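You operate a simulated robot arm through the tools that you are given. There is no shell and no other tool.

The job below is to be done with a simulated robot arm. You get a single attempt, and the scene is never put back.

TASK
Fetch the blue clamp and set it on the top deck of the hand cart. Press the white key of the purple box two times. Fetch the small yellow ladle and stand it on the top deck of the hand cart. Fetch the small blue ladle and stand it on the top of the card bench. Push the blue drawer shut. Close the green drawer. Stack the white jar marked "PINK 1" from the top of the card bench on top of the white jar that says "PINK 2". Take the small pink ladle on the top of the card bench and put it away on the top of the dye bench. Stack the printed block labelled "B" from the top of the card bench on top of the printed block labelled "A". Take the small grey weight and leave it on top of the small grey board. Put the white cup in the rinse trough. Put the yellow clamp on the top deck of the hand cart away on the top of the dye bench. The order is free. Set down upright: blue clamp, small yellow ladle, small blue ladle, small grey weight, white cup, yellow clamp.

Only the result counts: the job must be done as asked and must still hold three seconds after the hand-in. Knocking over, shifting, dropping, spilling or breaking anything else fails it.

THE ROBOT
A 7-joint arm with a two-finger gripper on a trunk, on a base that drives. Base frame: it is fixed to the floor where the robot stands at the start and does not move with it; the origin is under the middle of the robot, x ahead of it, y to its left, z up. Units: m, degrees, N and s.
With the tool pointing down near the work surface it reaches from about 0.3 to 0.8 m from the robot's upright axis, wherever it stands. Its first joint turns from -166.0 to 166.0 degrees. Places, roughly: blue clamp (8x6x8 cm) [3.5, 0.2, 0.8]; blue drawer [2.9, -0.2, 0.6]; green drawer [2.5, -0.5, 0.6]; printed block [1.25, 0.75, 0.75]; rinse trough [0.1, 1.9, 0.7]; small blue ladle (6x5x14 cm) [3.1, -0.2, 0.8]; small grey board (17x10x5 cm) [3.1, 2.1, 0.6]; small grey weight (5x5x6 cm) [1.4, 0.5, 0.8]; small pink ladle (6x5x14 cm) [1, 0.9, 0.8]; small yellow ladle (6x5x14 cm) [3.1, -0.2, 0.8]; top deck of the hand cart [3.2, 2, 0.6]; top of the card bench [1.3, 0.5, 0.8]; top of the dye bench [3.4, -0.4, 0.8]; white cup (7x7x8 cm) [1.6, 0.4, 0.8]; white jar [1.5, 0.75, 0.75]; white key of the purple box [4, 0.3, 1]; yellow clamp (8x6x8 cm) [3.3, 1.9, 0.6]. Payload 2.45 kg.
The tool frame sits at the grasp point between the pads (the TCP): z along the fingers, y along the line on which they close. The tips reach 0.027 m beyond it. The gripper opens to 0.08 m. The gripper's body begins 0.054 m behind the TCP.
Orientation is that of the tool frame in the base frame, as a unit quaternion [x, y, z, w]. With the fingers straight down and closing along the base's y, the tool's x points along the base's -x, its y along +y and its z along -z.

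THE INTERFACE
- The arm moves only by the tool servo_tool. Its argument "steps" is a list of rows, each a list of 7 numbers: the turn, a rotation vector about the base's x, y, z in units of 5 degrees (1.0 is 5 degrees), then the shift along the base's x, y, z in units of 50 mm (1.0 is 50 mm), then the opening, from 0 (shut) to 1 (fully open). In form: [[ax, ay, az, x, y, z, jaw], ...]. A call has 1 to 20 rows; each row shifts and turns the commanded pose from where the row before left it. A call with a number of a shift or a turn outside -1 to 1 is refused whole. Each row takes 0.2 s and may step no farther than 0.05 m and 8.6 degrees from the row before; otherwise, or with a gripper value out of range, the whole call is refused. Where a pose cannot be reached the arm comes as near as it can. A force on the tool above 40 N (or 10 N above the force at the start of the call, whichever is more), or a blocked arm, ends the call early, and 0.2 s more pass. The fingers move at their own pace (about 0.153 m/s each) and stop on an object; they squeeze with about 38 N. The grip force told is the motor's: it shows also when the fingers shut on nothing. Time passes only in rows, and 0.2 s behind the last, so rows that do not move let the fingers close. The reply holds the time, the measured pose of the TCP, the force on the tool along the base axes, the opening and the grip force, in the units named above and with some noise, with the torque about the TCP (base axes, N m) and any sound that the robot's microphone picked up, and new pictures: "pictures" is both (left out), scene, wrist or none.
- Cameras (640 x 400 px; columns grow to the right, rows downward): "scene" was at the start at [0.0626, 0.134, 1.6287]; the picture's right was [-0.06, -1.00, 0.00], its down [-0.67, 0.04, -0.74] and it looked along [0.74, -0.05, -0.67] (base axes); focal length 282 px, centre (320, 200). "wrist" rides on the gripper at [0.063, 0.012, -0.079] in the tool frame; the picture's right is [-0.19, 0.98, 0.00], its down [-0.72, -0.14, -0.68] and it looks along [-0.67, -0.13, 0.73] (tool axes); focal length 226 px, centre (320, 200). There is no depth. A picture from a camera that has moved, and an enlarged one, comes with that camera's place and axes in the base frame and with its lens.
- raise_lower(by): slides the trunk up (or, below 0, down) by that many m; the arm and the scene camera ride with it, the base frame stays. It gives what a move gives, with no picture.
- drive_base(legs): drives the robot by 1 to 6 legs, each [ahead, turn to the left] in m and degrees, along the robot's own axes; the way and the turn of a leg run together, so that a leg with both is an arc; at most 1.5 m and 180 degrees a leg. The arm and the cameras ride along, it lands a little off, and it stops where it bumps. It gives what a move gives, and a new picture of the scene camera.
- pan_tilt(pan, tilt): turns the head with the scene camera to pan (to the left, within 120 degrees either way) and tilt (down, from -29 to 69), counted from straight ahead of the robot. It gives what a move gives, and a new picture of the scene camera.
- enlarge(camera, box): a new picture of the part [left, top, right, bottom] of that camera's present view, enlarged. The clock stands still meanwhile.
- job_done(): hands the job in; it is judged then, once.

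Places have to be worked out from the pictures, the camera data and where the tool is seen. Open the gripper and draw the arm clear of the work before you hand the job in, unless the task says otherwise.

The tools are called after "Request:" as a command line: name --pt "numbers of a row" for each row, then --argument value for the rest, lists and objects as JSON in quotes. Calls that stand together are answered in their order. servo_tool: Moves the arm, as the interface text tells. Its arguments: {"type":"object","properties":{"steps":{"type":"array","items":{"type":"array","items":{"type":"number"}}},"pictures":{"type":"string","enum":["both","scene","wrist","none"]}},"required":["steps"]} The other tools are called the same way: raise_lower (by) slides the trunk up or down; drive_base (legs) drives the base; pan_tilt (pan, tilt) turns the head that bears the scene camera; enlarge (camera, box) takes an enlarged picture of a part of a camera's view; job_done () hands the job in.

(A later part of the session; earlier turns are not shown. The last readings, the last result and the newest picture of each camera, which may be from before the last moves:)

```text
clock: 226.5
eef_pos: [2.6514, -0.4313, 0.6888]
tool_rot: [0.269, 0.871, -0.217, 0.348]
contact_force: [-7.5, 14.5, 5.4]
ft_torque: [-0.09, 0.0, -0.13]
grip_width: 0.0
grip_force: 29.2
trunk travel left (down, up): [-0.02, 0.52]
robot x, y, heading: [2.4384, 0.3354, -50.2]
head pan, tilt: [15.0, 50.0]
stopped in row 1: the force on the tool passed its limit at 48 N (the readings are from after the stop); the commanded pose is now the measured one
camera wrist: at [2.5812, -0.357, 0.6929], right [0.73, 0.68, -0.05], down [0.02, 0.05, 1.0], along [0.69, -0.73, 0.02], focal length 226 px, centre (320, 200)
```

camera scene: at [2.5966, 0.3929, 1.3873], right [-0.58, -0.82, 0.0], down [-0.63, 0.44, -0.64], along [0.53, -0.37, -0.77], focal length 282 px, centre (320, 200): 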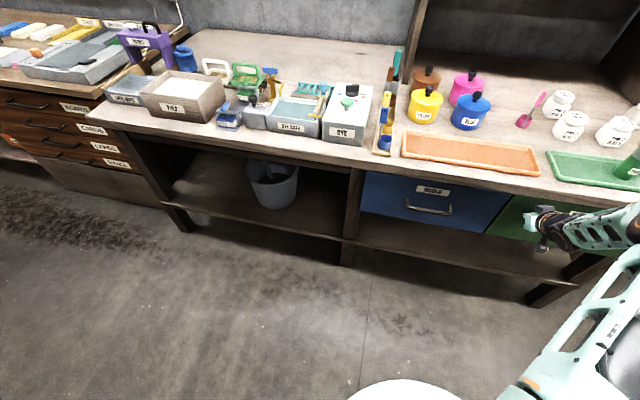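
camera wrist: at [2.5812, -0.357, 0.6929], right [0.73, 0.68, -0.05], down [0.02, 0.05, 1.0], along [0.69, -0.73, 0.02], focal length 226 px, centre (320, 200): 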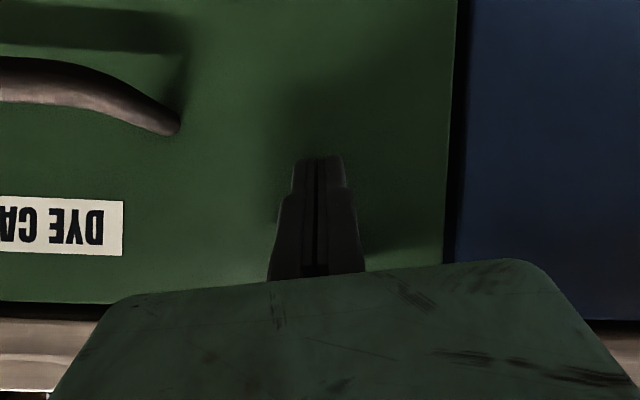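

Both drawers are shut. I retract, level the tool back to pointing down, raise the trunk, and drive to a stance for the purple box key and blue clamp.

Request:
servo_tool --pt "0 0 0 -0.6 0.69 0 0" --pt "0 0 0 -0.6 0.69 0 0" --pt "0 0 0 -0.6 0.69 0 0" --pt "0 0 0 -0.6 0.69 0 0" --pt "0.755 0.656 0 0 0 0.3 0" --pt "0.755 0.656 0 0 0 0.3 0" --pt "0.755 0.656 0 0 0 0.3 0" --pt "0.755 0.656 0 0 0 0.3 0" --pt "0.755 0.656 0 0 0 0.3 0" --pt "0.755 0.656 0 0 0 0.3 0" --pt "0.755 0.656 0 0 0 0.3 0" --pt "0.755 0.656 0 0 0 0.3 0" --pt "0.755 0.656 0 0 0 0.3 0" --pt "0.53 0.46 0 0 0 0.3 0" --pictures "scene"

Request:
raise_lower --by 0.4

Request:
drive_base --legs '[[0, 73.3], [0.985, 0], [0, -53]]'

Request:
pan_tilt --pan -15 --tilt 45

```text
clock: 229.5
eef_pos: [2.5347, -0.2953, 0.8392]
tool_rot: [0.294, 0.956, 0.001, -0.001]
contact_force: [-1.0, -0.4, -0.8]
ft_torque: [-0.02, -0.01, 0.0]
grip_width: 0.0001
grip_force: 29.7
trunk travel left (down, up): [-0.02, 0.52]
robot x, y, heading: [2.4403, 0.335, -50.0]
head pan, tilt: [15.0, 50.0]
camera scene: at [2.5959, 0.3937, 1.3873], right [-0.58, -0.82, 0.0], down [-0.63, 0.44, -0.64], along [0.53, -0.37, -0.77], focal length 282 px, centre (320, 200)
```

scene: 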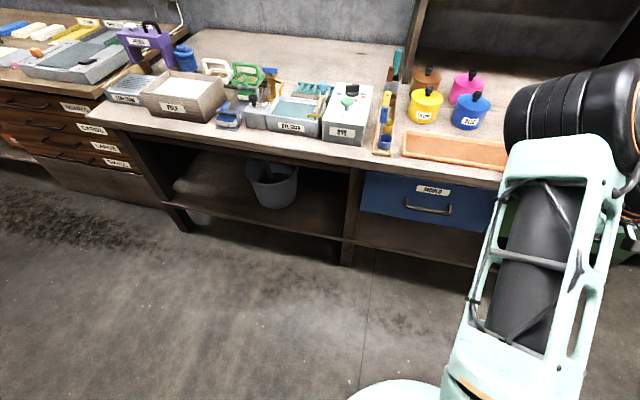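

```text
clock: 233.3
eef_pos: [2.5349, -0.2951, 1.237]
tool_rot: [0.294, 0.956, 0.0, -0.001]
contact_force: [0.6, 0.2, -0.2]
ft_torque: [-0.02, 0.01, -0.02]
grip_width: 0.0
grip_force: 29.8
trunk travel left (down, up): [-0.42, 0.12]
robot x, y, heading: [2.4419, 0.3348, -50.2]
head pan, tilt: [15.0, 50.0]
```

```text
clock: 244.2
eef_pos: [3.6533, 0.192, 1.2394]
tool_rot: [0.111, 0.994, 0.0, -0.001]
contact_force: [-0.9, 0.6, 0.0]
ft_torque: [0.02, 0.03, 0.02]
grip_width: 0.0
grip_force: 29.6
trunk travel left (down, up): [-0.42, 0.12]
robot x, y, heading: [3.3352, 0.7438, -28.6]
head pan, tilt: [15.0, 50.0]
camera scene: at [3.4588, 0.8551, 1.7873], right [-0.24, -0.97, 0.0], down [-0.74, 0.18, -0.64], along [0.62, -0.15, -0.77], focal length 282 px, centre (320, 200)
```

scene: 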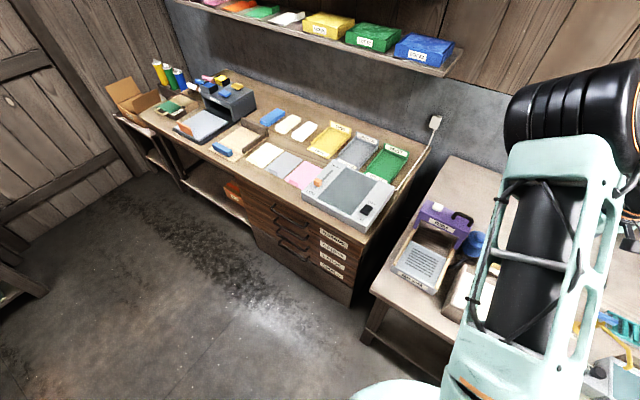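

```text
clock: 245.1
eef_pos: [3.6547, 0.1911, 1.2383]
tool_rot: [0.111, 0.994, 0.0, 0.001]
contact_force: [0.9, -1.0, -0.2]
ft_torque: [-0.02, 0.02, 0.03]
grip_width: 0.0
grip_force: 29.8
trunk travel left (down, up): [-0.42, 0.12]
robot x, y, heading: [3.3373, 0.7446, -28.7]
head pan, tilt: [-15.0, 45.0]
camera scene: at [3.443, 0.8175, 1.7942], right [-0.69, -0.72, 0.0], down [-0.51, 0.49, -0.71], along [0.51, -0.49, -0.71], focal length 282 px, centre (320, 200)
```

scene: 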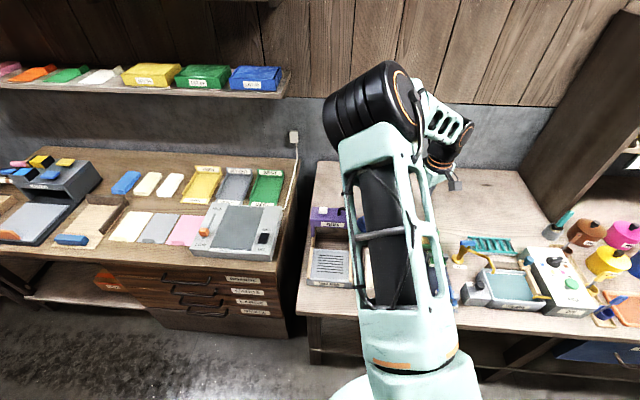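

I enlarge on the purple box to locate the white key.

Request:
enlarge --camera "scene" --box '[290, 180, 370, 300]'

Request:
enlarge --camera "wrist" --box '[0, 0, 640, 400]'

```text
3.33 times, centred on (330, 240) of scene
camera zoom: at [3.443, 0.8175, 1.7942], right [-0.69, -0.72, 0.0], down [-0.51, 0.49, -0.71], along [0.51, -0.49, -0.71], focal length 941 px, centre (287, 67)
```

zoom: 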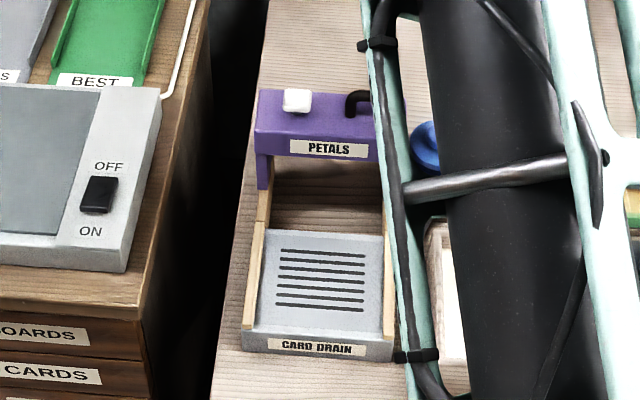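

```text
1.00 times, centred on (320, 200) of wrist (not enlarged: the box is as wide or as high as the picture)
camera zoom: at [3.5953, 0.218, 1.3178], right [0.41, 0.91, 0.0], down [0.67, -0.3, 0.68], along [0.62, -0.28, -0.73], focal length 226 px, centre (320, 200)
```

zoom: 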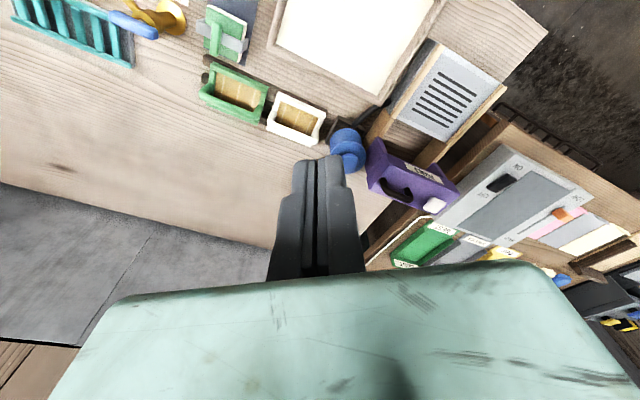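

Both cameras agree: the white key's top is at (3.972, 0.297, 1.00). I move above it with closed fingers.

Request:
servo_tool --pt "0 0 0 0.906 0.301 0 0" --pt "0 0 0 0.906 0.301 0 0" --pt "0 0 0 0.906 0.301 0 0" --pt "0 0 0 0.906 0.301 0 0" --pt "0 0 0 0.906 0.301 0 0" --pt "0 0 0 0.906 0.301 0 0" --pt "0 0 0 0.906 0.301 0 0" --pt "0 0 0 0 0 -0.9 0" --pt "0 0 0 0 0 -0.9 0" --pt "0 0 0 0 0 -0.8 0" --pt "0 0 0 0 0 0 0"

Request:
enlarge --camera "wrist" --box '[220, 40, 420, 165]'

Request:
enlarge --camera "scene" --box '[280, 150, 400, 260]'

```text
clock: 247.5
eef_pos: [3.9728, 0.299, 1.107]
tool_rot: [0.11, 0.994, 0.0, -0.001]
contact_force: [-0.2, -0.8, 0.0]
ft_torque: [0.03, -0.03, 0.03]
grip_width: 0.0
grip_force: 30.1
trunk travel left (down, up): [-0.42, 0.12]
robot x, y, heading: [3.3314, 0.7452, -28.8]
head pan, tilt: [-15.0, 45.0]
camera scene: at [3.4429, 0.8177, 1.7942], right [-0.69, -0.72, 0.0], down [-0.51, 0.49, -0.71], along [0.51, -0.49, -0.71], focal length 282 px, centre (320, 200)
camera wrist: at [3.9129, 0.3246, 1.1864], right [0.41, 0.91, 0.0], down [0.67, -0.3, 0.68], along [0.62, -0.28, -0.73], focal length 226 px, centre (320, 200)
```

scene: 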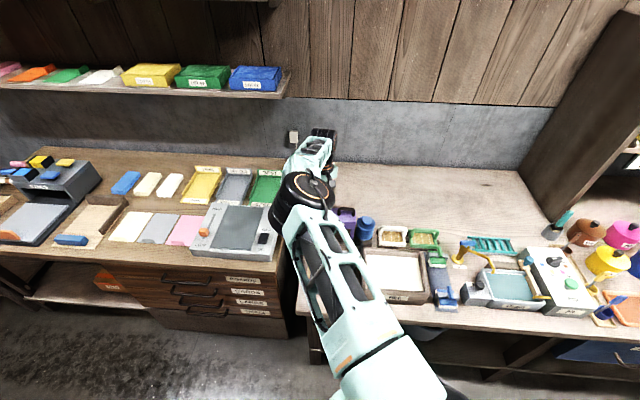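
wrist: 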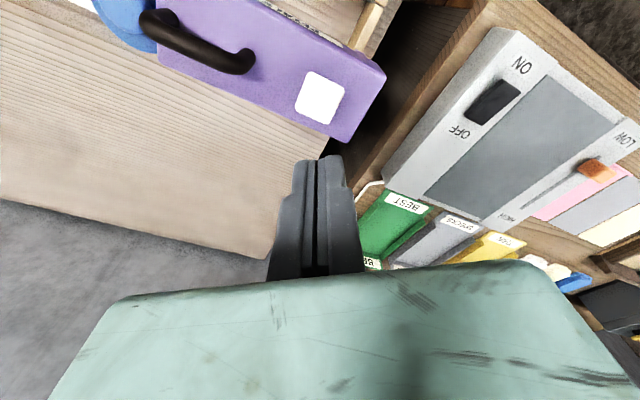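

```text
3.20 times, centred on (320, 102) of wrist
camera zoom: at [3.9129, 0.3246, 1.1864], right [0.41, 0.91, 0.0], down [0.67, -0.3, 0.68], along [0.62, -0.28, -0.73], focal length 723 px, centre (320, 512)
```

zoom: 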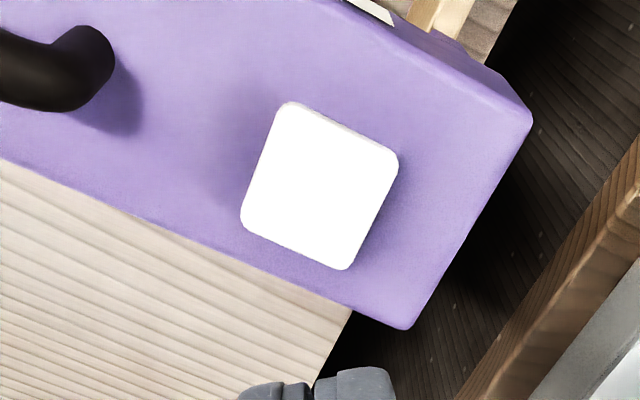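

```text
3.64 times, centred on (340, 205) of scene
camera zoom: at [3.4429, 0.8177, 1.7942], right [-0.69, -0.72, 0.0], down [-0.51, 0.49, -0.71], along [0.51, -0.49, -0.71], focal length 1026 px, centre (247, 182)
```

zoom: 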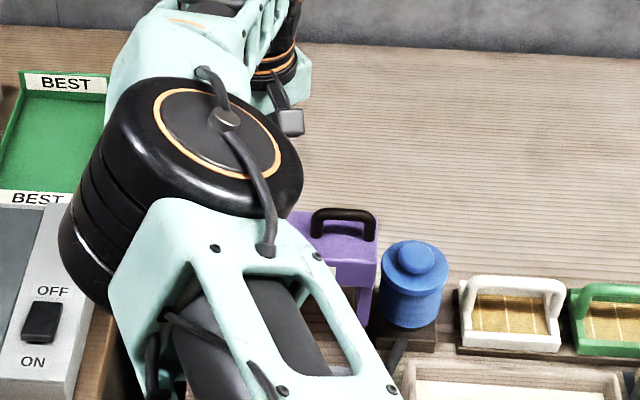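

The key is centred under the tips. I lower to just above it and then press in small steps.

Request:
servo_tool --pt "0 0 0 0 0 -0.8 0" --pt "0 0 0 0 0 -0.5 0" --pt "0 0 0 0 0 0 0" --pictures "wrist"

Request:
servo_tool --pt "0 0 0 0 0 -0.1 0" --pt "0 0 0 0 0 -0.06 0" --pt "0 0 0 0 0 0 0" --pictures "none"

```text
clock: 248.3
eef_pos: [3.9715, 0.2972, 1.0419]
tool_rot: [0.111, 0.994, 0.0, -0.001]
contact_force: [0.8, 0.9, -0.2]
ft_torque: [0.03, 0.01, -0.01]
grip_width: 0.0001
grip_force: 29.8
trunk travel left (down, up): [-0.42, 0.12]
robot x, y, heading: [3.3329, 0.7416, -28.9]
head pan, tilt: [-15.0, 45.0]
camera wrist: at [3.9117, 0.323, 1.1211], right [0.41, 0.91, 0.0], down [0.67, -0.3, 0.68], along [0.62, -0.28, -0.73], focal length 226 px, centre (320, 200)
```

wrist: 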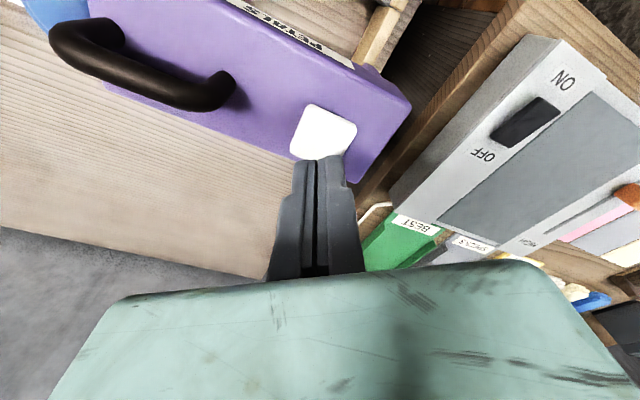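

```text
clock: 249.1
eef_pos: [3.9704, 0.2985, 1.0338]
tool_rot: [0.111, 0.994, 0.0, -0.001]
contact_force: [-0.3, 0.5, -0.3]
ft_torque: [0.01, -0.03, 0.01]
grip_width: 0.0
grip_force: 30.1
trunk travel left (down, up): [-0.42, 0.12]
robot x, y, heading: [3.3327, 0.7449, -28.6]
head pan, tilt: [-15.0, 45.0]
```

I shift 4 mm toward the key's middle and press further.

Request:
servo_tool --pt "0 0 0 -0.08 0.02 0 0" --pt "0 0 0 0 0 -0.06 0" --pt "0 0 0 0 0 -0.06 0" --pt "0 0 0 0 0 0 0" --pictures "none"

Request:
servo_tool --pt "0 0 0 0 0 -0.06 0" --pt "0 0 0 0 0 0 0" --pictures "wrist"

```text
clock: 250.1
eef_pos: [3.9676, 0.2987, 1.0294]
tool_rot: [0.112, 0.994, 0.0, 0.0]
contact_force: [0.3, 0.6, -0.7]
ft_torque: [0.01, 0.0, -0.02]
grip_width: 0.0002
grip_force: 30.2
trunk travel left (down, up): [-0.42, 0.12]
robot x, y, heading: [3.3334, 0.7459, -28.7]
head pan, tilt: [-15.0, 45.0]
```

```text
clock: 250.7
eef_pos: [3.9682, 0.2977, 1.0267]
tool_rot: [0.111, 0.994, 0.0, -0.001]
contact_force: [0.1, -1.6, -0.2]
ft_torque: [0.03, 0.01, -0.01]
grip_width: 0.0
grip_force: 30.1
trunk travel left (down, up): [-0.42, 0.12]
robot x, y, heading: [3.3384, 0.7422, -28.5]
head pan, tilt: [-15.0, 45.0]
camera wrist: at [3.9089, 0.3238, 1.1057], right [0.41, 0.91, 0.0], down [0.67, -0.3, 0.68], along [0.62, -0.28, -0.73], focal length 226 px, centre (320, 200)
```

wrist: 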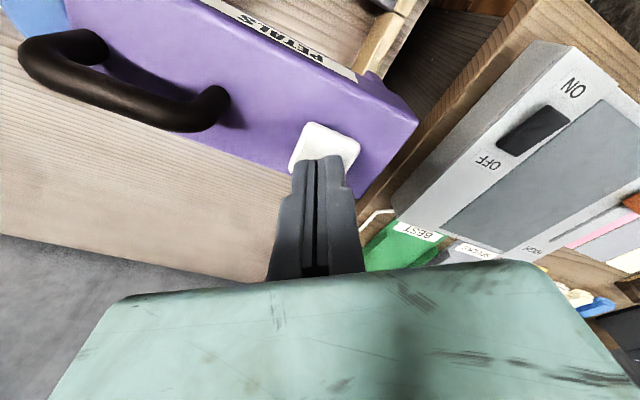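

Tips are at the key's level with no contact yet; I continue pressing down step by step.

Request:
servo_tool --pt "0 0 0 0 0 -0.06 0" --pt "0 0 0 0 0 0 0" --pictures "none"

Request:
servo_tool --pt "0 0 0 0 0 -0.06 0" --pt "0 0 0 0 0 0 0" --pictures "none"

Request:
servo_tool --pt "0 0 0 0 0 -0.06 0" --pt "0 0 0 0 0 0 0" --pictures "wrist"

```text
clock: 251.3
eef_pos: [3.9683, 0.2986, 1.0239]
tool_rot: [0.112, 0.994, 0.0, 0.0]
contact_force: [-0.6, -1.0, 1.5]
ft_torque: [0.0, -0.02, -0.01]
grip_width: 0.0001
grip_force: 30.4
trunk travel left (down, up): [-0.42, 0.12]
robot x, y, heading: [3.3375, 0.7404, -28.9]
head pan, tilt: [-15.0, 45.0]
```

```text
clock: 251.9
eef_pos: [3.9683, 0.2987, 1.0218]
tool_rot: [0.111, 0.994, -0.001, -0.001]
contact_force: [-0.4, -0.7, -0.2]
ft_torque: [0.01, 0.03, 0.02]
grip_width: 0.0001
grip_force: 29.8
trunk travel left (down, up): [-0.42, 0.12]
robot x, y, heading: [3.3354, 0.7408, -28.7]
head pan, tilt: [-15.0, 45.0]
```

```text
clock: 252.5
eef_pos: [3.9691, 0.2989, 1.0172]
tool_rot: [0.11, 0.994, 0.0, 0.0]
contact_force: [0.5, -0.2, -0.2]
ft_torque: [0.02, 0.03, 0.02]
grip_width: 0.0
grip_force: 29.8
trunk travel left (down, up): [-0.42, 0.12]
robot x, y, heading: [3.3342, 0.7417, -28.6]
head pan, tilt: [-15.0, 45.0]
camera wrist: at [3.9085, 0.3248, 1.0977], right [0.41, 0.91, 0.0], down [0.67, -0.3, 0.68], along [0.62, -0.28, -0.73], focal length 226 px, centre (320, 200)
```

wrist: 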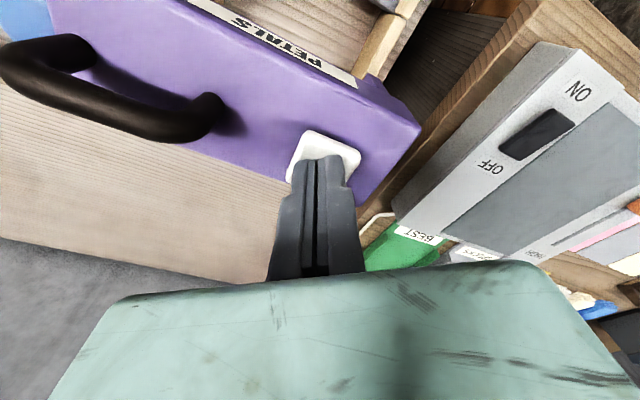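

Still no contact; continue.

Request:
servo_tool --pt "0 0 0 0 0 -0.05 0" --pt "0 0 0 0 0 0 0" --pictures "none"

Request:
servo_tool --pt "0 0 0 0 0 -0.05 0" --pt "0 0 0 0 0 0 0" --pictures "none"

Request:
servo_tool --pt "0 0 0 0 0 -0.05 0" --pt "0 0 0 0 0 0 0" --pictures "wrist"

```text
clock: 253.1
eef_pos: [3.9669, 0.2991, 1.0157]
tool_rot: [0.111, 0.994, 0.0, -0.001]
contact_force: [0.0, 0.7, 1.5]
ft_torque: [-0.03, 0.0, 0.05]
grip_width: 0.0058
grip_force: 29.6
trunk travel left (down, up): [-0.42, 0.12]
robot x, y, heading: [3.3357, 0.7483, -28.8]
head pan, tilt: [-15.0, 45.0]
```

```text
clock: 253.7
eef_pos: [3.9693, 0.2992, 1.0137]
tool_rot: [0.111, 0.994, 0.0, -0.001]
contact_force: [-0.3, -0.6, 2.3]
ft_torque: [0.03, -0.01, 0.01]
grip_width: 0.0061
grip_force: 29.2
trunk travel left (down, up): [-0.42, 0.12]
robot x, y, heading: [3.3405, 0.744, -28.6]
head pan, tilt: [-15.0, 45.0]
```

```text
clock: 254.3
eef_pos: [3.9671, 0.3001, 1.011]
tool_rot: [0.112, 0.994, 0.0, -0.001]
contact_force: [-1.3, 0.4, 3.2]
ft_torque: [0.03, -0.02, -0.04]
grip_width: 0.006
grip_force: 29.7
trunk travel left (down, up): [-0.42, 0.12]
robot x, y, heading: [3.3359, 0.7437, -28.6]
head pan, tilt: [-15.0, 45.0]
heard: click
camera wrist: at [3.909, 0.3252, 1.0895], right [0.41, 0.91, 0.0], down [0.67, -0.3, 0.68], along [0.62, -0.28, -0.73], focal length 226 px, centre (320, 200)
```

wrist: 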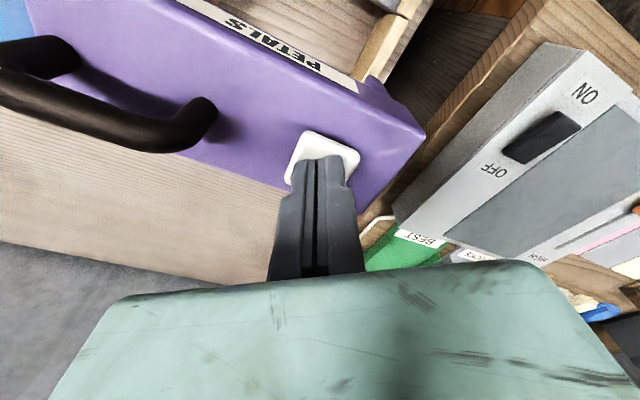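

A click was heard: first press done. I rise 25 mm to release the key fully, then press a second time.

Request:
servo_tool --pt "0 0 0 0 0 0.3 0" --pt "0 0 0 0 0 0.2 0" --pt "0 0 0 0 0 0 0" --pt "0 0 0 0 0 0 0" --pictures "none"

Request:
servo_tool --pt "0 0 0 0 0 -0.2 0" --pt "0 0 0 0 0 -0.16 0" --pt "0 0 0 0 0 -0.06 0" --pt "0 0 0 0 0 0 0" --pictures "none"

```text
clock: 255.3
eef_pos: [3.968, 0.2989, 1.0344]
tool_rot: [0.11, 0.994, 0.0, -0.001]
contact_force: [0.8, -0.4, -0.3]
ft_torque: [-0.01, -0.03, -0.02]
grip_width: 0.0
grip_force: 29.8
trunk travel left (down, up): [-0.42, 0.12]
robot x, y, heading: [3.3338, 0.7436, -28.6]
head pan, tilt: [-15.0, 45.0]
```

```text
clock: 256.3
eef_pos: [3.9673, 0.2975, 1.0148]
tool_rot: [0.11, 0.994, 0.0, -0.001]
contact_force: [0.1, -0.7, 0.9]
ft_torque: [-0.02, -0.04, -0.03]
grip_width: 0.0061
grip_force: 29.9
trunk travel left (down, up): [-0.42, 0.12]
robot x, y, heading: [3.3362, 0.7403, -28.6]
head pan, tilt: [-15.0, 45.0]
```

I press the last millimetres and listen for the second click.

Request:
servo_tool --pt "0 0 0 0 0 -0.06 0" --pt "0 0 0 0 0 0 0" --pictures "none"

```text
clock: 256.9
eef_pos: [3.9677, 0.2984, 1.0108]
tool_rot: [0.111, 0.994, 0.001, -0.001]
contact_force: [-0.2, 1.0, 2.6]
ft_torque: [0.03, -0.02, 0.0]
grip_width: 0.0059
grip_force: 30.0
trunk travel left (down, up): [-0.42, 0.12]
robot x, y, heading: [3.3365, 0.7434, -28.7]
head pan, tilt: [-15.0, 45.0]
heard: click
```

Second click heard; the key is done. I rise and move to above the blue clamp.

Request:
servo_tool --pt "0 0 0 0 0 0.5 0" --pt "0 0 0 0 0 1 0" --pt "0 0 0 0 0 1 0.5" --pt "0 0 0 0 0 0.5 1" --pt "0 0 0 -0.94 -0.2 0 1" --pt "0 0 0 -0.94 -0.2 0 1" --pt "0 0 0 -0.94 -0.2 0 1" --pt "0 0 0 -0.94 -0.2 0 1" --pt "0 0 0 -0.94 -0.2 0 1" --pt "0 0 0 -0.94 -0.2 0 1" --pt "0 0 0 -0.94 -0.2 0 1" --pt "0 0 0 -0.94 -0.2 0 1" --pt "0 0 0 -0.94 -0.2 0 1" --pt "0 0 0 -0.94 -0.2 0 1"

Request:
enlarge --camera "wrist" --box '[220, 0, 420, 125]'

```text
clock: 259.9
eef_pos: [3.4941, 0.1959, 1.1616]
tool_rot: [0.111, 0.994, 0.0, 0.0]
contact_force: [0.2, -0.6, 0.1]
ft_torque: [0.01, 0.0, 0.0]
grip_width: 0.08
grip_force: 0.1
trunk travel left (down, up): [-0.42, 0.12]
robot x, y, heading: [3.3388, 0.7412, -28.6]
head pan, tilt: [-15.0, 45.0]
camera scene: at [3.4412, 0.8164, 1.7944], right [-0.69, -0.72, 0.0], down [-0.51, 0.49, -0.71], along [0.51, -0.49, -0.71], focal length 282 px, centre (320, 200)
camera wrist: at [3.4344, 0.2226, 1.2412], right [0.4, 0.91, 0.0], down [0.67, -0.3, 0.68], along [0.62, -0.28, -0.73], focal length 226 px, centre (320, 200)
```

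scene: 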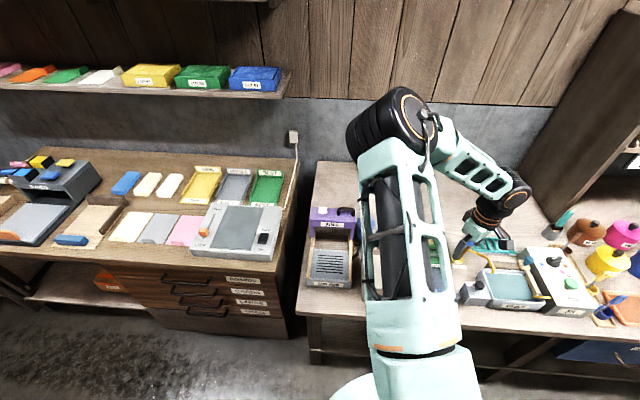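
wrist: 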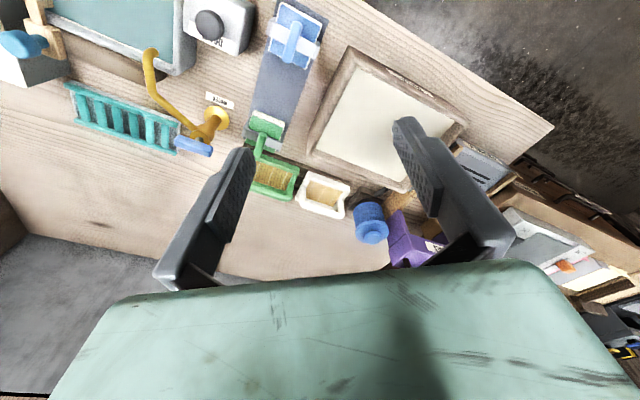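

```text
3.20 times, centred on (320, 62) of wrist
camera zoom: at [3.4344, 0.2226, 1.2412], right [0.4, 0.91, 0.0], down [0.67, -0.3, 0.68], along [0.62, -0.28, -0.73], focal length 723 px, centre (320, 640)
```

zoom: 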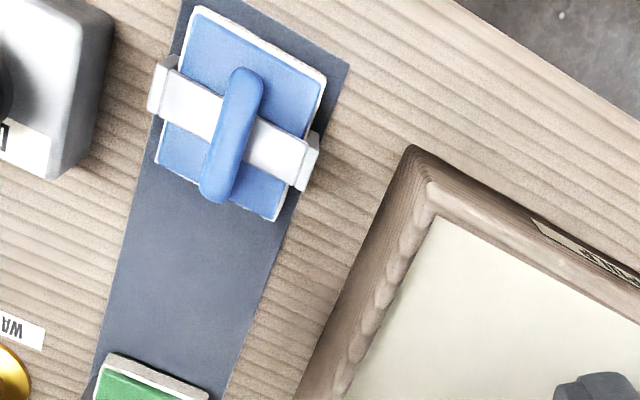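

I look at the blue clamp more closely from the scene camera to judge its handle.

Request:
pan_tilt --pan -30 --tilt 50

Request:
enlarge --camera "scene" --box '[240, 150, 400, 260]'

```text
clock: 260.7
eef_pos: [3.4953, 0.197, 1.1615]
tool_rot: [0.112, 0.994, 0.0, -0.001]
contact_force: [-0.5, 0.3, -0.1]
ft_torque: [-0.03, 0.03, 0.03]
grip_width: 0.0799
grip_force: 0.0
trunk travel left (down, up): [-0.42, 0.12]
robot x, y, heading: [3.3367, 0.7397, -28.8]
head pan, tilt: [-30.0, 50.0]
camera scene: at [3.4238, 0.8075, 1.7873], right [-0.85, -0.52, 0.0], down [-0.4, 0.65, -0.64], along [0.33, -0.55, -0.77], focal length 282 px, centre (320, 200)
```

scene: 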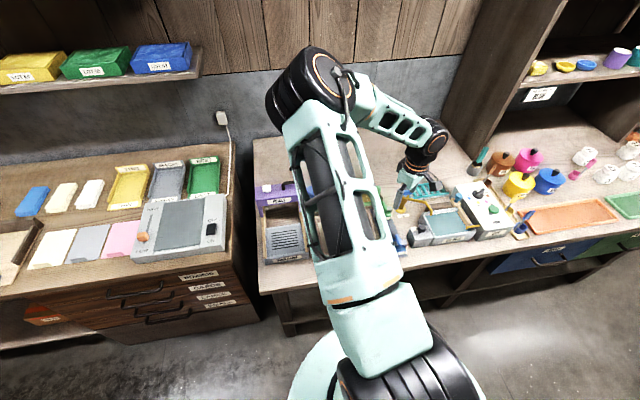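

```text
3.64 times, centred on (320, 205) of scene
camera zoom: at [3.4238, 0.8075, 1.7873], right [-0.85, -0.52, 0.0], down [-0.4, 0.65, -0.64], along [0.33, -0.55, -0.77], focal length 1026 px, centre (320, 182)
```

zoom: 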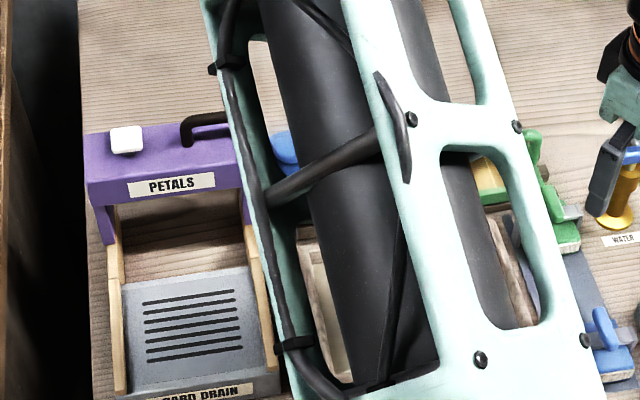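

I turn the tool so the fingers close across the handle bar and move above the clamp at about (3.466, 0.169), lower, for a close view.

Request:
servo_tool --pt "0 0 -1 -0.1 -0.09 -0.4 1" --pt "0 0 -1 -0.1 -0.09 -0.4 1" --pt "0 0 -1 -0.1 -0.09 -0.4 1" --pt "0 0 -1 -0.1 -0.09 -0.4 1" --pt "0 0 -1 -0.1 -0.09 -0.4 1" --pt "0 0 -1 -0.1 -0.09 -0.4 1" --pt "0 0 -1.0 0 0 -0.2 1" --pt "0 0 -0.2 0 0 0 1" --pictures "both"

Request:
enlarge --camera "wrist" --box '[220, 20, 420, 145]'

```text
clock: 262.5
eef_pos: [3.4672, 0.1708, 1.0303]
tool_rot: [0.413, 0.911, 0.0, 0.0]
contact_force: [0.0, -0.6, -0.6]
ft_torque: [0.0, 0.01, 0.0]
grip_width: 0.0799
grip_force: 0.0
trunk travel left (down, up): [-0.42, 0.12]
robot x, y, heading: [3.3365, 0.7386, -28.6]
head pan, tilt: [-30.0, 50.0]
camera scene: at [3.4241, 0.8077, 1.7873], right [-0.85, -0.52, 0.0], down [-0.4, 0.65, -0.64], along [0.33, -0.55, -0.77], focal length 282 px, centre (320, 200)
camera wrist: at [3.4349, 0.2267, 1.1101], right [0.87, 0.5, 0.0], down [0.37, -0.63, 0.68], along [0.34, -0.59, -0.73], focal length 226 px, centre (320, 200)
```

scene: 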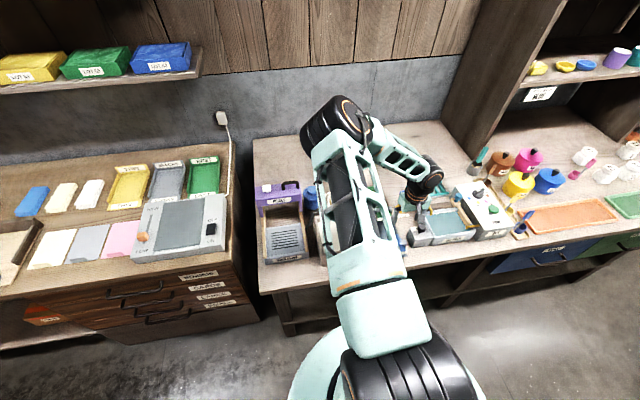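
wrist: 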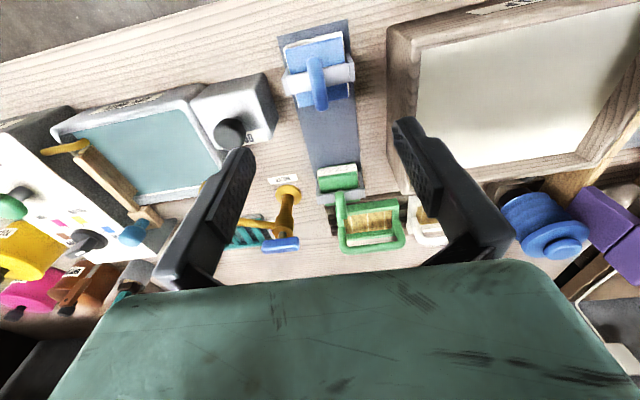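

```text
3.20 times, centred on (320, 82) of wrist
camera zoom: at [3.4349, 0.2267, 1.1101], right [0.87, 0.5, 0.0], down [0.37, -0.63, 0.68], along [0.34, -0.59, -0.73], focal length 723 px, centre (320, 576)
```

zoom: 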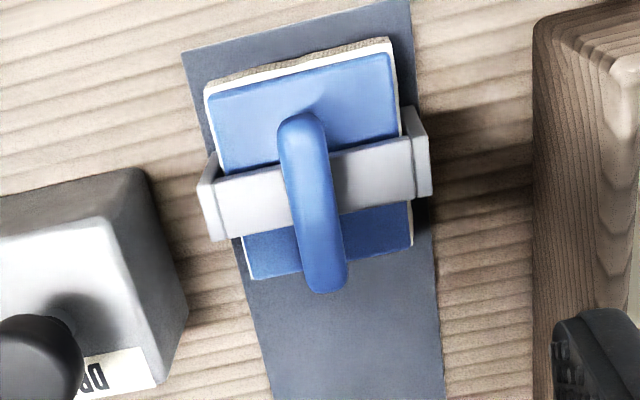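

The handle is a near-horizontal bar at z≈0.875, aligned with the tool. I narrow the jaw and descend to grip the bar.

Request:
servo_tool --pt "0 0 0 0 0 -0.8 0.45" --pt "0 0 0 0 0 -0.8 0.45" --pt "0 0 0 0 0 -0.8 0.45" --pt "0 0 0 0 0 0 0.45" --pictures "wrist"

```text
clock: 263.5
eef_pos: [3.4674, 0.1727, 0.9113]
tool_rot: [0.414, 0.91, 0.0, -0.001]
contact_force: [0.4, -0.5, -0.8]
ft_torque: [0.02, -0.01, -0.02]
grip_width: 0.0361
grip_force: 0.1
trunk travel left (down, up): [-0.42, 0.12]
robot x, y, heading: [3.3358, 0.7415, -28.7]
head pan, tilt: [-30.0, 50.0]
camera wrist: at [3.4347, 0.2276, 0.9917], right [0.87, 0.5, 0.0], down [0.37, -0.63, 0.68], along [0.34, -0.59, -0.73], focal length 226 px, centre (320, 200)
```

wrist: 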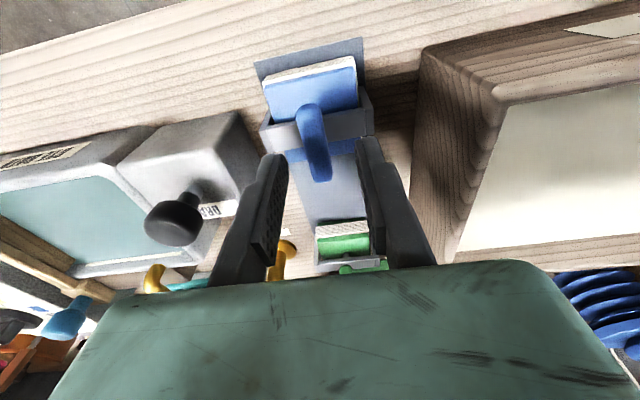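

The bar is between the fingers. I lower the last 33 mm gently and close.

Request:
servo_tool --pt "0 0 0 -0.02 -0.02 -0.3 0.45" --pt "0 0 0 0 0 -0.2 0.45" --pt "0 0 0 0 0 -0.16 0.45" --pt "0 0 0 0 0 0 0.45" --pictures "wrist"

Request:
servo_tool --pt "0 0 0 0 0 0 0" --pt "0 0 0 0 0 0 0" --pt "0 0 0 0 0 0 0" --pictures "wrist"

```text
clock: 264.5
eef_pos: [3.4663, 0.1699, 0.8789]
tool_rot: [0.413, 0.911, 0.0, -0.001]
contact_force: [0.0, -0.6, 0.0]
ft_torque: [0.05, -0.05, 0.02]
grip_width: 0.0361
grip_force: 0.0
trunk travel left (down, up): [-0.42, 0.12]
robot x, y, heading: [3.3371, 0.7441, -29.0]
head pan, tilt: [-30.0, 50.0]
camera wrist: at [3.4335, 0.2263, 0.9569], right [0.87, 0.5, 0.0], down [0.37, -0.63, 0.68], along [0.34, -0.59, -0.73], focal length 226 px, centre (320, 200)
```

wrist: 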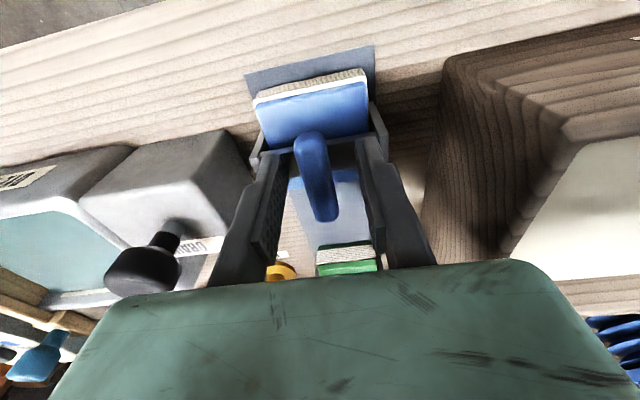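

```text
clock: 265.3
eef_pos: [3.4664, 0.1706, 0.8773]
tool_rot: [0.413, 0.911, 0.0, 0.0]
contact_force: [0.8, -0.4, 0.6]
ft_torque: [-0.01, 0.01, 0.03]
grip_width: 0.0131
grip_force: 38.3
trunk travel left (down, up): [-0.42, 0.12]
robot x, y, heading: [3.3374, 0.745, -28.8]
head pan, tilt: [-30.0, 50.0]
camera wrist: at [3.4335, 0.2262, 0.9569], right [0.87, 0.5, 0.0], down [0.37, -0.63, 0.68], along [0.34, -0.59, -0.73], focal length 226 px, centre (320, 200)
```

wrist: 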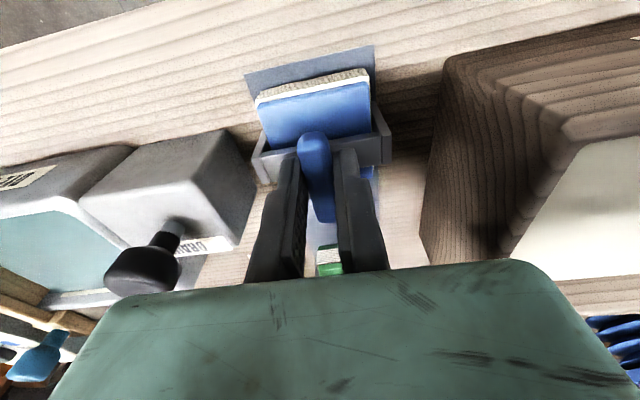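

The bar is gripped. I lift and check.

Request:
servo_tool --pt "0 0 0 0 0 0.3 0" --pt "0 0 0 0 0 0.7 0" --pt "0 0 0 0 0 1 0" --pt "0 0 0 0 0 1 0" --pt "0 0 0 0 0 1 0" --pt "0 0 0 0 0 0 0"

Request:
enlarge --camera "scene" --box '[330, 120, 490, 250]'

```text
clock: 266.7
eef_pos: [3.4677, 0.1698, 1.0767]
tool_rot: [0.414, 0.91, 0.001, -0.001]
contact_force: [0.3, -0.7, -0.3]
ft_torque: [-0.03, 0.02, 0.03]
grip_width: 0.0131
grip_force: 38.0
trunk travel left (down, up): [-0.42, 0.12]
robot x, y, heading: [3.3343, 0.7421, -28.7]
head pan, tilt: [-30.0, 50.0]
camera scene: at [3.4242, 0.807, 1.7872], right [-0.85, -0.52, 0.0], down [-0.4, 0.66, -0.64], along [0.33, -0.55, -0.77], focal length 282 px, centre (320, 200)
camera wrist: at [3.4349, 0.2247, 1.1563], right [0.87, 0.5, 0.0], down [0.37, -0.63, 0.68], along [0.34, -0.59, -0.73], focal length 226 px, centre (320, 200)
```

scene: 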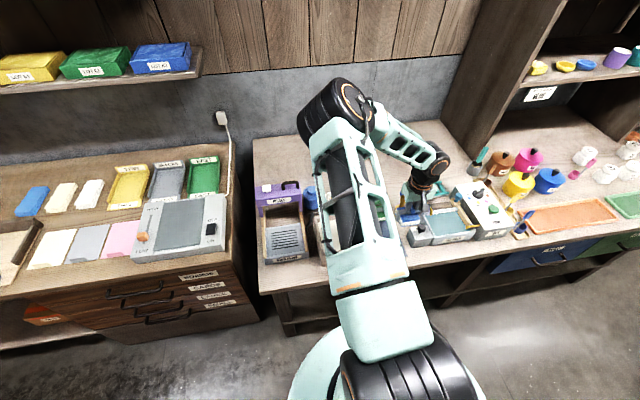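
wrist: 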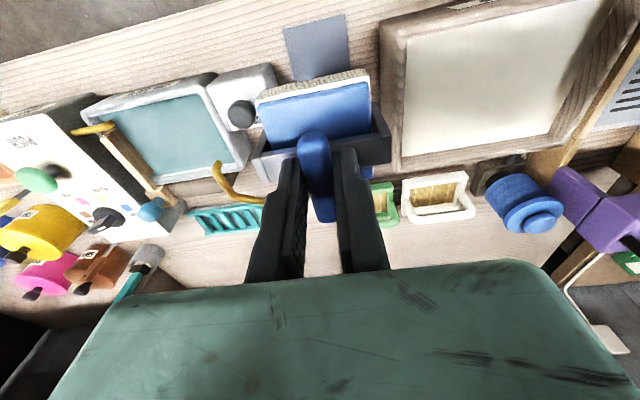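

```text
3.08 times, centred on (410, 185) of scene
camera zoom: at [3.4242, 0.807, 1.7872], right [-0.85, -0.52, 0.0], down [-0.4, 0.66, -0.64], along [0.33, -0.55, -0.77], focal length 868 px, centre (43, 246)
```

zoom: 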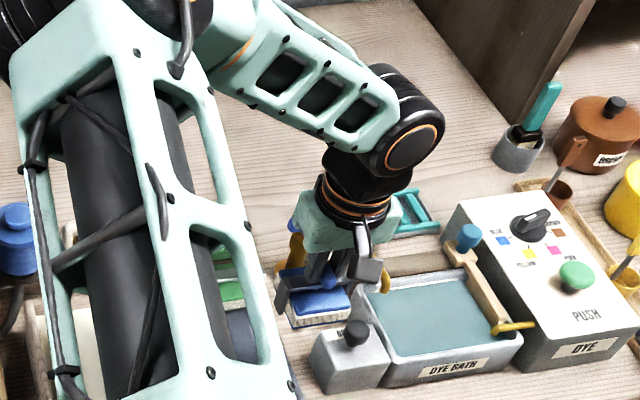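

The clamp is held securely. I raise the trunk and drive to the near side of the hand cart.

Request:
raise_lower --by 0.11

Request:
drive_base --legs '[[0, 156.5], [0.975, 0], [0, -38.8]]'

Request:
pan_tilt --pan -50 --tilt 50

Request:
enlarge --camera "wrist" --box '[0, 0, 640, 400]'

```text
clock: 268.1
eef_pos: [3.4673, 0.1698, 1.1867]
tool_rot: [0.413, 0.911, 0.0, -0.001]
contact_force: [-0.7, 0.2, -0.5]
ft_torque: [-0.03, 0.02, -0.01]
grip_width: 0.0131
grip_force: 38.0
trunk travel left (down, up): [-0.53, 0.01]
robot x, y, heading: [3.3386, 0.7463, -29.0]
head pan, tilt: [-30.0, 50.0]
```

```text
clock: 274.7
eef_pos: [3.4711, 1.3153, 1.1872]
tool_rot: [0.792, -0.611, 0.003, -0.002]
contact_force: [-1.0, -0.3, -1.4]
ft_torque: [0.0, -0.05, 0.0]
grip_width: 0.013
grip_force: 37.9
trunk travel left (down, up): [-0.53, 0.01]
robot x, y, heading: [3.3376, 0.7437, 122.6]
head pan, tilt: [-30.0, 50.0]
stopped in leg 1: the robot was blocked; the commanded pose is now the measured one
camera scene: at [3.2187, 0.7282, 1.897], right [1.0, 0.04, 0.0], down [0.04, -0.77, -0.64], along [-0.03, 0.64, -0.77], focal length 282 px, centre (320, 200)
```

scene: 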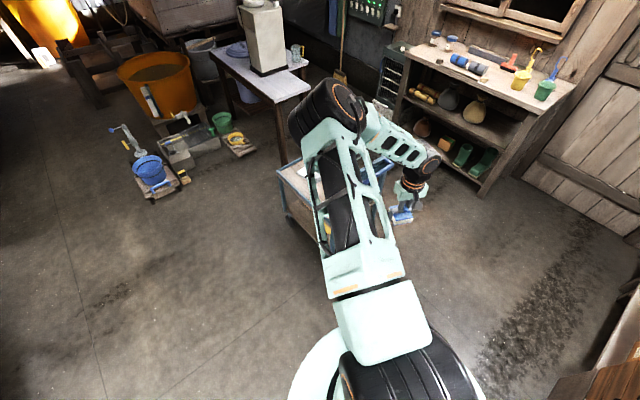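

```text
clock: 275.5
eef_pos: [3.4728, 1.3151, 1.1862]
tool_rot: [0.792, -0.61, 0.003, 0.001]
contact_force: [-0.5, -0.3, -1.7]
ft_torque: [-0.02, -0.02, 0.06]
grip_width: 0.0129
grip_force: 38.1
trunk travel left (down, up): [-0.53, 0.01]
robot x, y, heading: [3.3333, 0.7419, 122.7]
head pan, tilt: [-50.0, 50.0]
camera scene: at [3.2485, 0.7251, 1.8972], right [0.95, -0.3, 0.0], down [-0.23, -0.73, -0.64], along [0.19, 0.61, -0.77], focal length 282 px, centre (320, 200)
```

scene: 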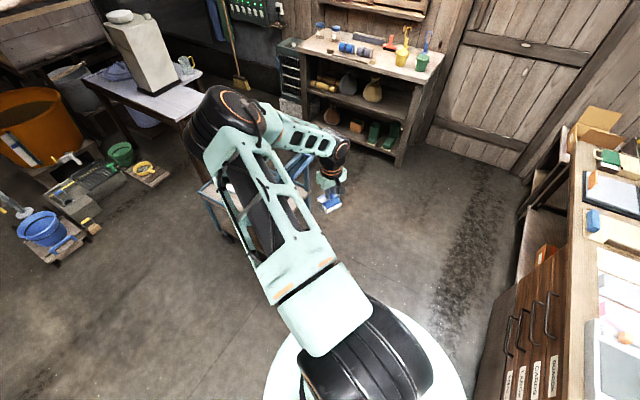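

```text
1.00 times, centred on (320, 200) of wrist (not enlarged: the box is as wide or as high as the picture)
camera zoom: at [3.4764, 1.2502, 1.2664], right [-1.0, -0.06, 0.0], down [-0.05, 0.73, 0.68], along [-0.04, 0.68, -0.73], focal length 226 px, centre (320, 200)
```

zoom: 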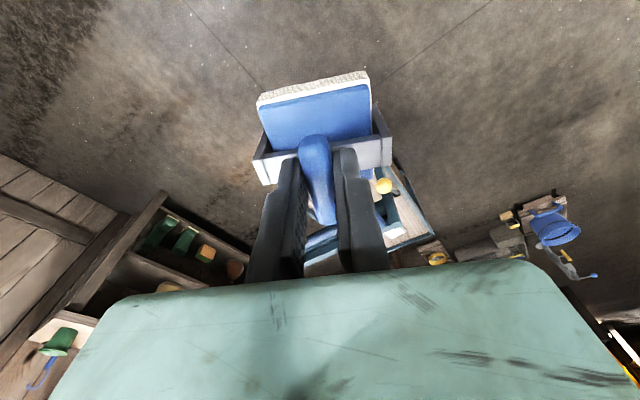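

The turn stopped near its end because the base's rear touched; I drive forward first, then align.

Request:
drive_base --legs '[[0.3, 0], [0, 8.3], [0.65, 0], [0, -42]]'

Request:
pan_tilt --pan -45 --tilt 50

Request:
enlarge --camera "wrist" --box '[0, 0, 640, 400]'

```text
clock: 283.4
eef_pos: [3.1778, 1.8931, 1.187]
tool_rot: [-0.58, 0.815, -0.002, 0.0]
contact_force: [0.4, -0.7, -1.7]
ft_torque: [0.0, 0.01, 0.0]
grip_width: 0.0129
grip_force: 38.0
trunk travel left (down, up): [-0.53, 0.01]
robot x, y, heading: [2.7473, 1.4976, 88.6]
head pan, tilt: [-50.0, 50.0]
camera scene: at [2.6634, 1.527, 1.8973], right [0.62, -0.78, 0.0], down [-0.6, -0.48, -0.64], along [0.5, 0.4, -0.77], focal length 282 px, centre (320, 200)
```

scene: 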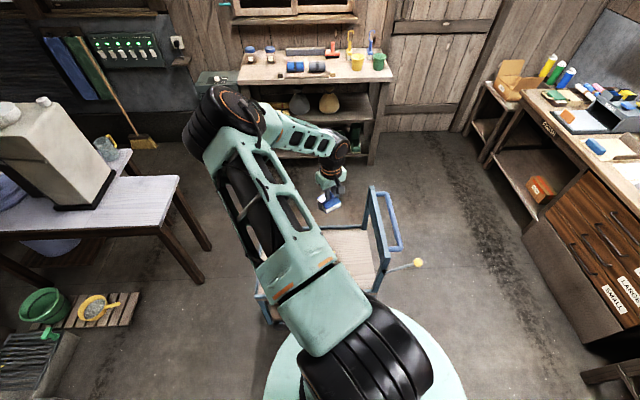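

```text
clock: 284.1
eef_pos: [3.1771, 1.8935, 1.1869]
tool_rot: [-0.58, 0.815, -0.002, -0.001]
contact_force: [1.1, -0.2, -1.6]
ft_torque: [-0.03, 0.01, -0.01]
grip_width: 0.0132
grip_force: 37.9
trunk travel left (down, up): [-0.53, 0.01]
robot x, y, heading: [2.745, 1.4932, 88.7]
head pan, tilt: [-45.0, 50.0]
camera scene: at [2.6587, 1.5322, 1.8973], right [0.69, -0.72, 0.0], down [-0.55, -0.53, -0.64], along [0.47, 0.44, -0.77], focal length 282 px, centre (320, 200)
```

scene: 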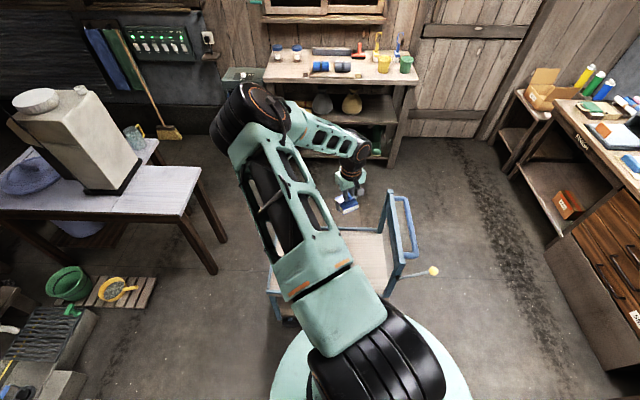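

```text
1.00 times, centred on (320, 200) of wrist (not enlarged: the box is as wide or as high as the picture)
camera zoom: at [3.144, 1.8378, 1.2663], right [-0.86, 0.5, 0.0], down [0.37, 0.63, 0.68], along [0.34, 0.59, -0.73], focal length 226 px, centre (320, 200)
```

zoom: 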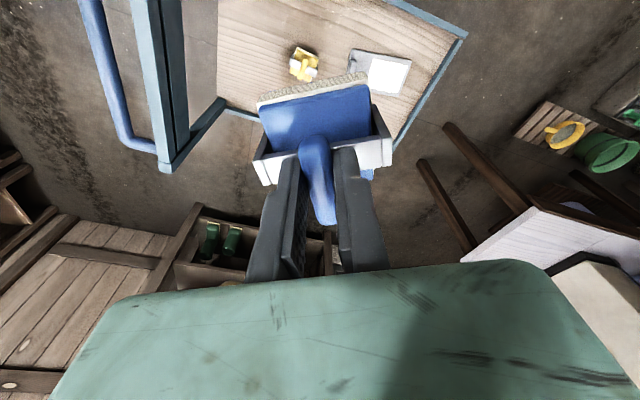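

I'm at the cart. The free deck area is between the yellow clamp and the handle end (about u=3.67, w=−0.80). I move above it, aligning the clamp with the cart, and lower the trunk.

Request:
servo_tool --pt "0 0 -1 0.395 -0.3 0 0" --pt "0 0 -1 0.395 -0.3 0 0" --pt "0 0 -1 0.395 -0.3 0 0" --pt "0 0 -1 0.395 -0.3 0 0" --pt "0 0 -1 0.395 -0.3 0 0" --pt "0 0 -1 0.395 -0.3 0 0" --pt "0 0 0 0 0 0 0" --pictures "none"

Request:
raise_lower --by -0.28

Request:
enlarge --camera "wrist" --box '[0, 0, 640, 400]'

Request:
enlarge --camera "scene" --box '[240, 120, 480, 320]'

```text
clock: 285.7
eef_pos: [3.2952, 1.8029, 1.1855]
tool_rot: [-0.349, 0.937, -0.003, 0.0]
contact_force: [0.8, 0.4, -0.5]
ft_torque: [-0.03, 0.0, 0.02]
grip_width: 0.0131
grip_force: 38.2
trunk travel left (down, up): [-0.53, 0.01]
robot x, y, heading: [2.7418, 1.4999, 88.7]
head pan, tilt: [-45.0, 50.0]
```

```text
clock: 288.5
eef_pos: [3.2939, 1.8037, 0.9063]
tool_rot: [-0.35, 0.937, -0.002, 0.001]
contact_force: [-0.3, 0.1, -1.5]
ft_torque: [-0.02, 0.0, -0.01]
grip_width: 0.013
grip_force: 38.2
trunk travel left (down, up): [-0.25, 0.29]
robot x, y, heading: [2.7442, 1.4926, 88.6]
head pan, tilt: [-45.0, 50.0]
```

```text
1.00 times, centred on (320, 200) of wrist (not enlarged: the box is as wide or as high as the picture)
camera zoom: at [3.2386, 1.771, 0.9855], right [-0.5, 0.87, 0.0], down [0.64, 0.37, 0.68], along [0.59, 0.34, -0.73], focal length 226 px, centre (320, 200)
```

zoom: 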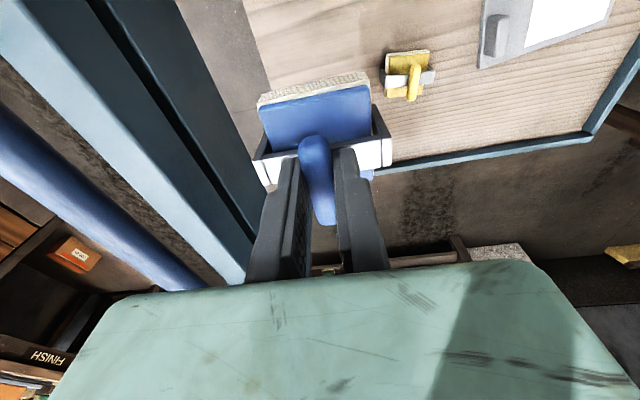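

```text
2.00 times, centred on (360, 220) of scene
camera zoom: at [2.6587, 1.532, 1.6174], right [0.69, -0.72, 0.0], down [-0.55, -0.53, -0.64], along [0.47, 0.44, -0.77], focal length 564 px, centre (240, 160)
```

zoom: 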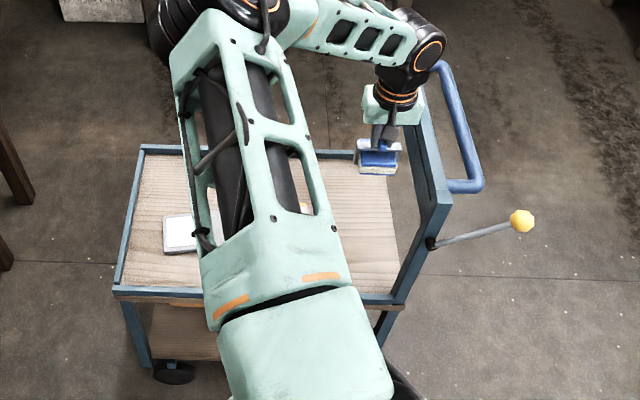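

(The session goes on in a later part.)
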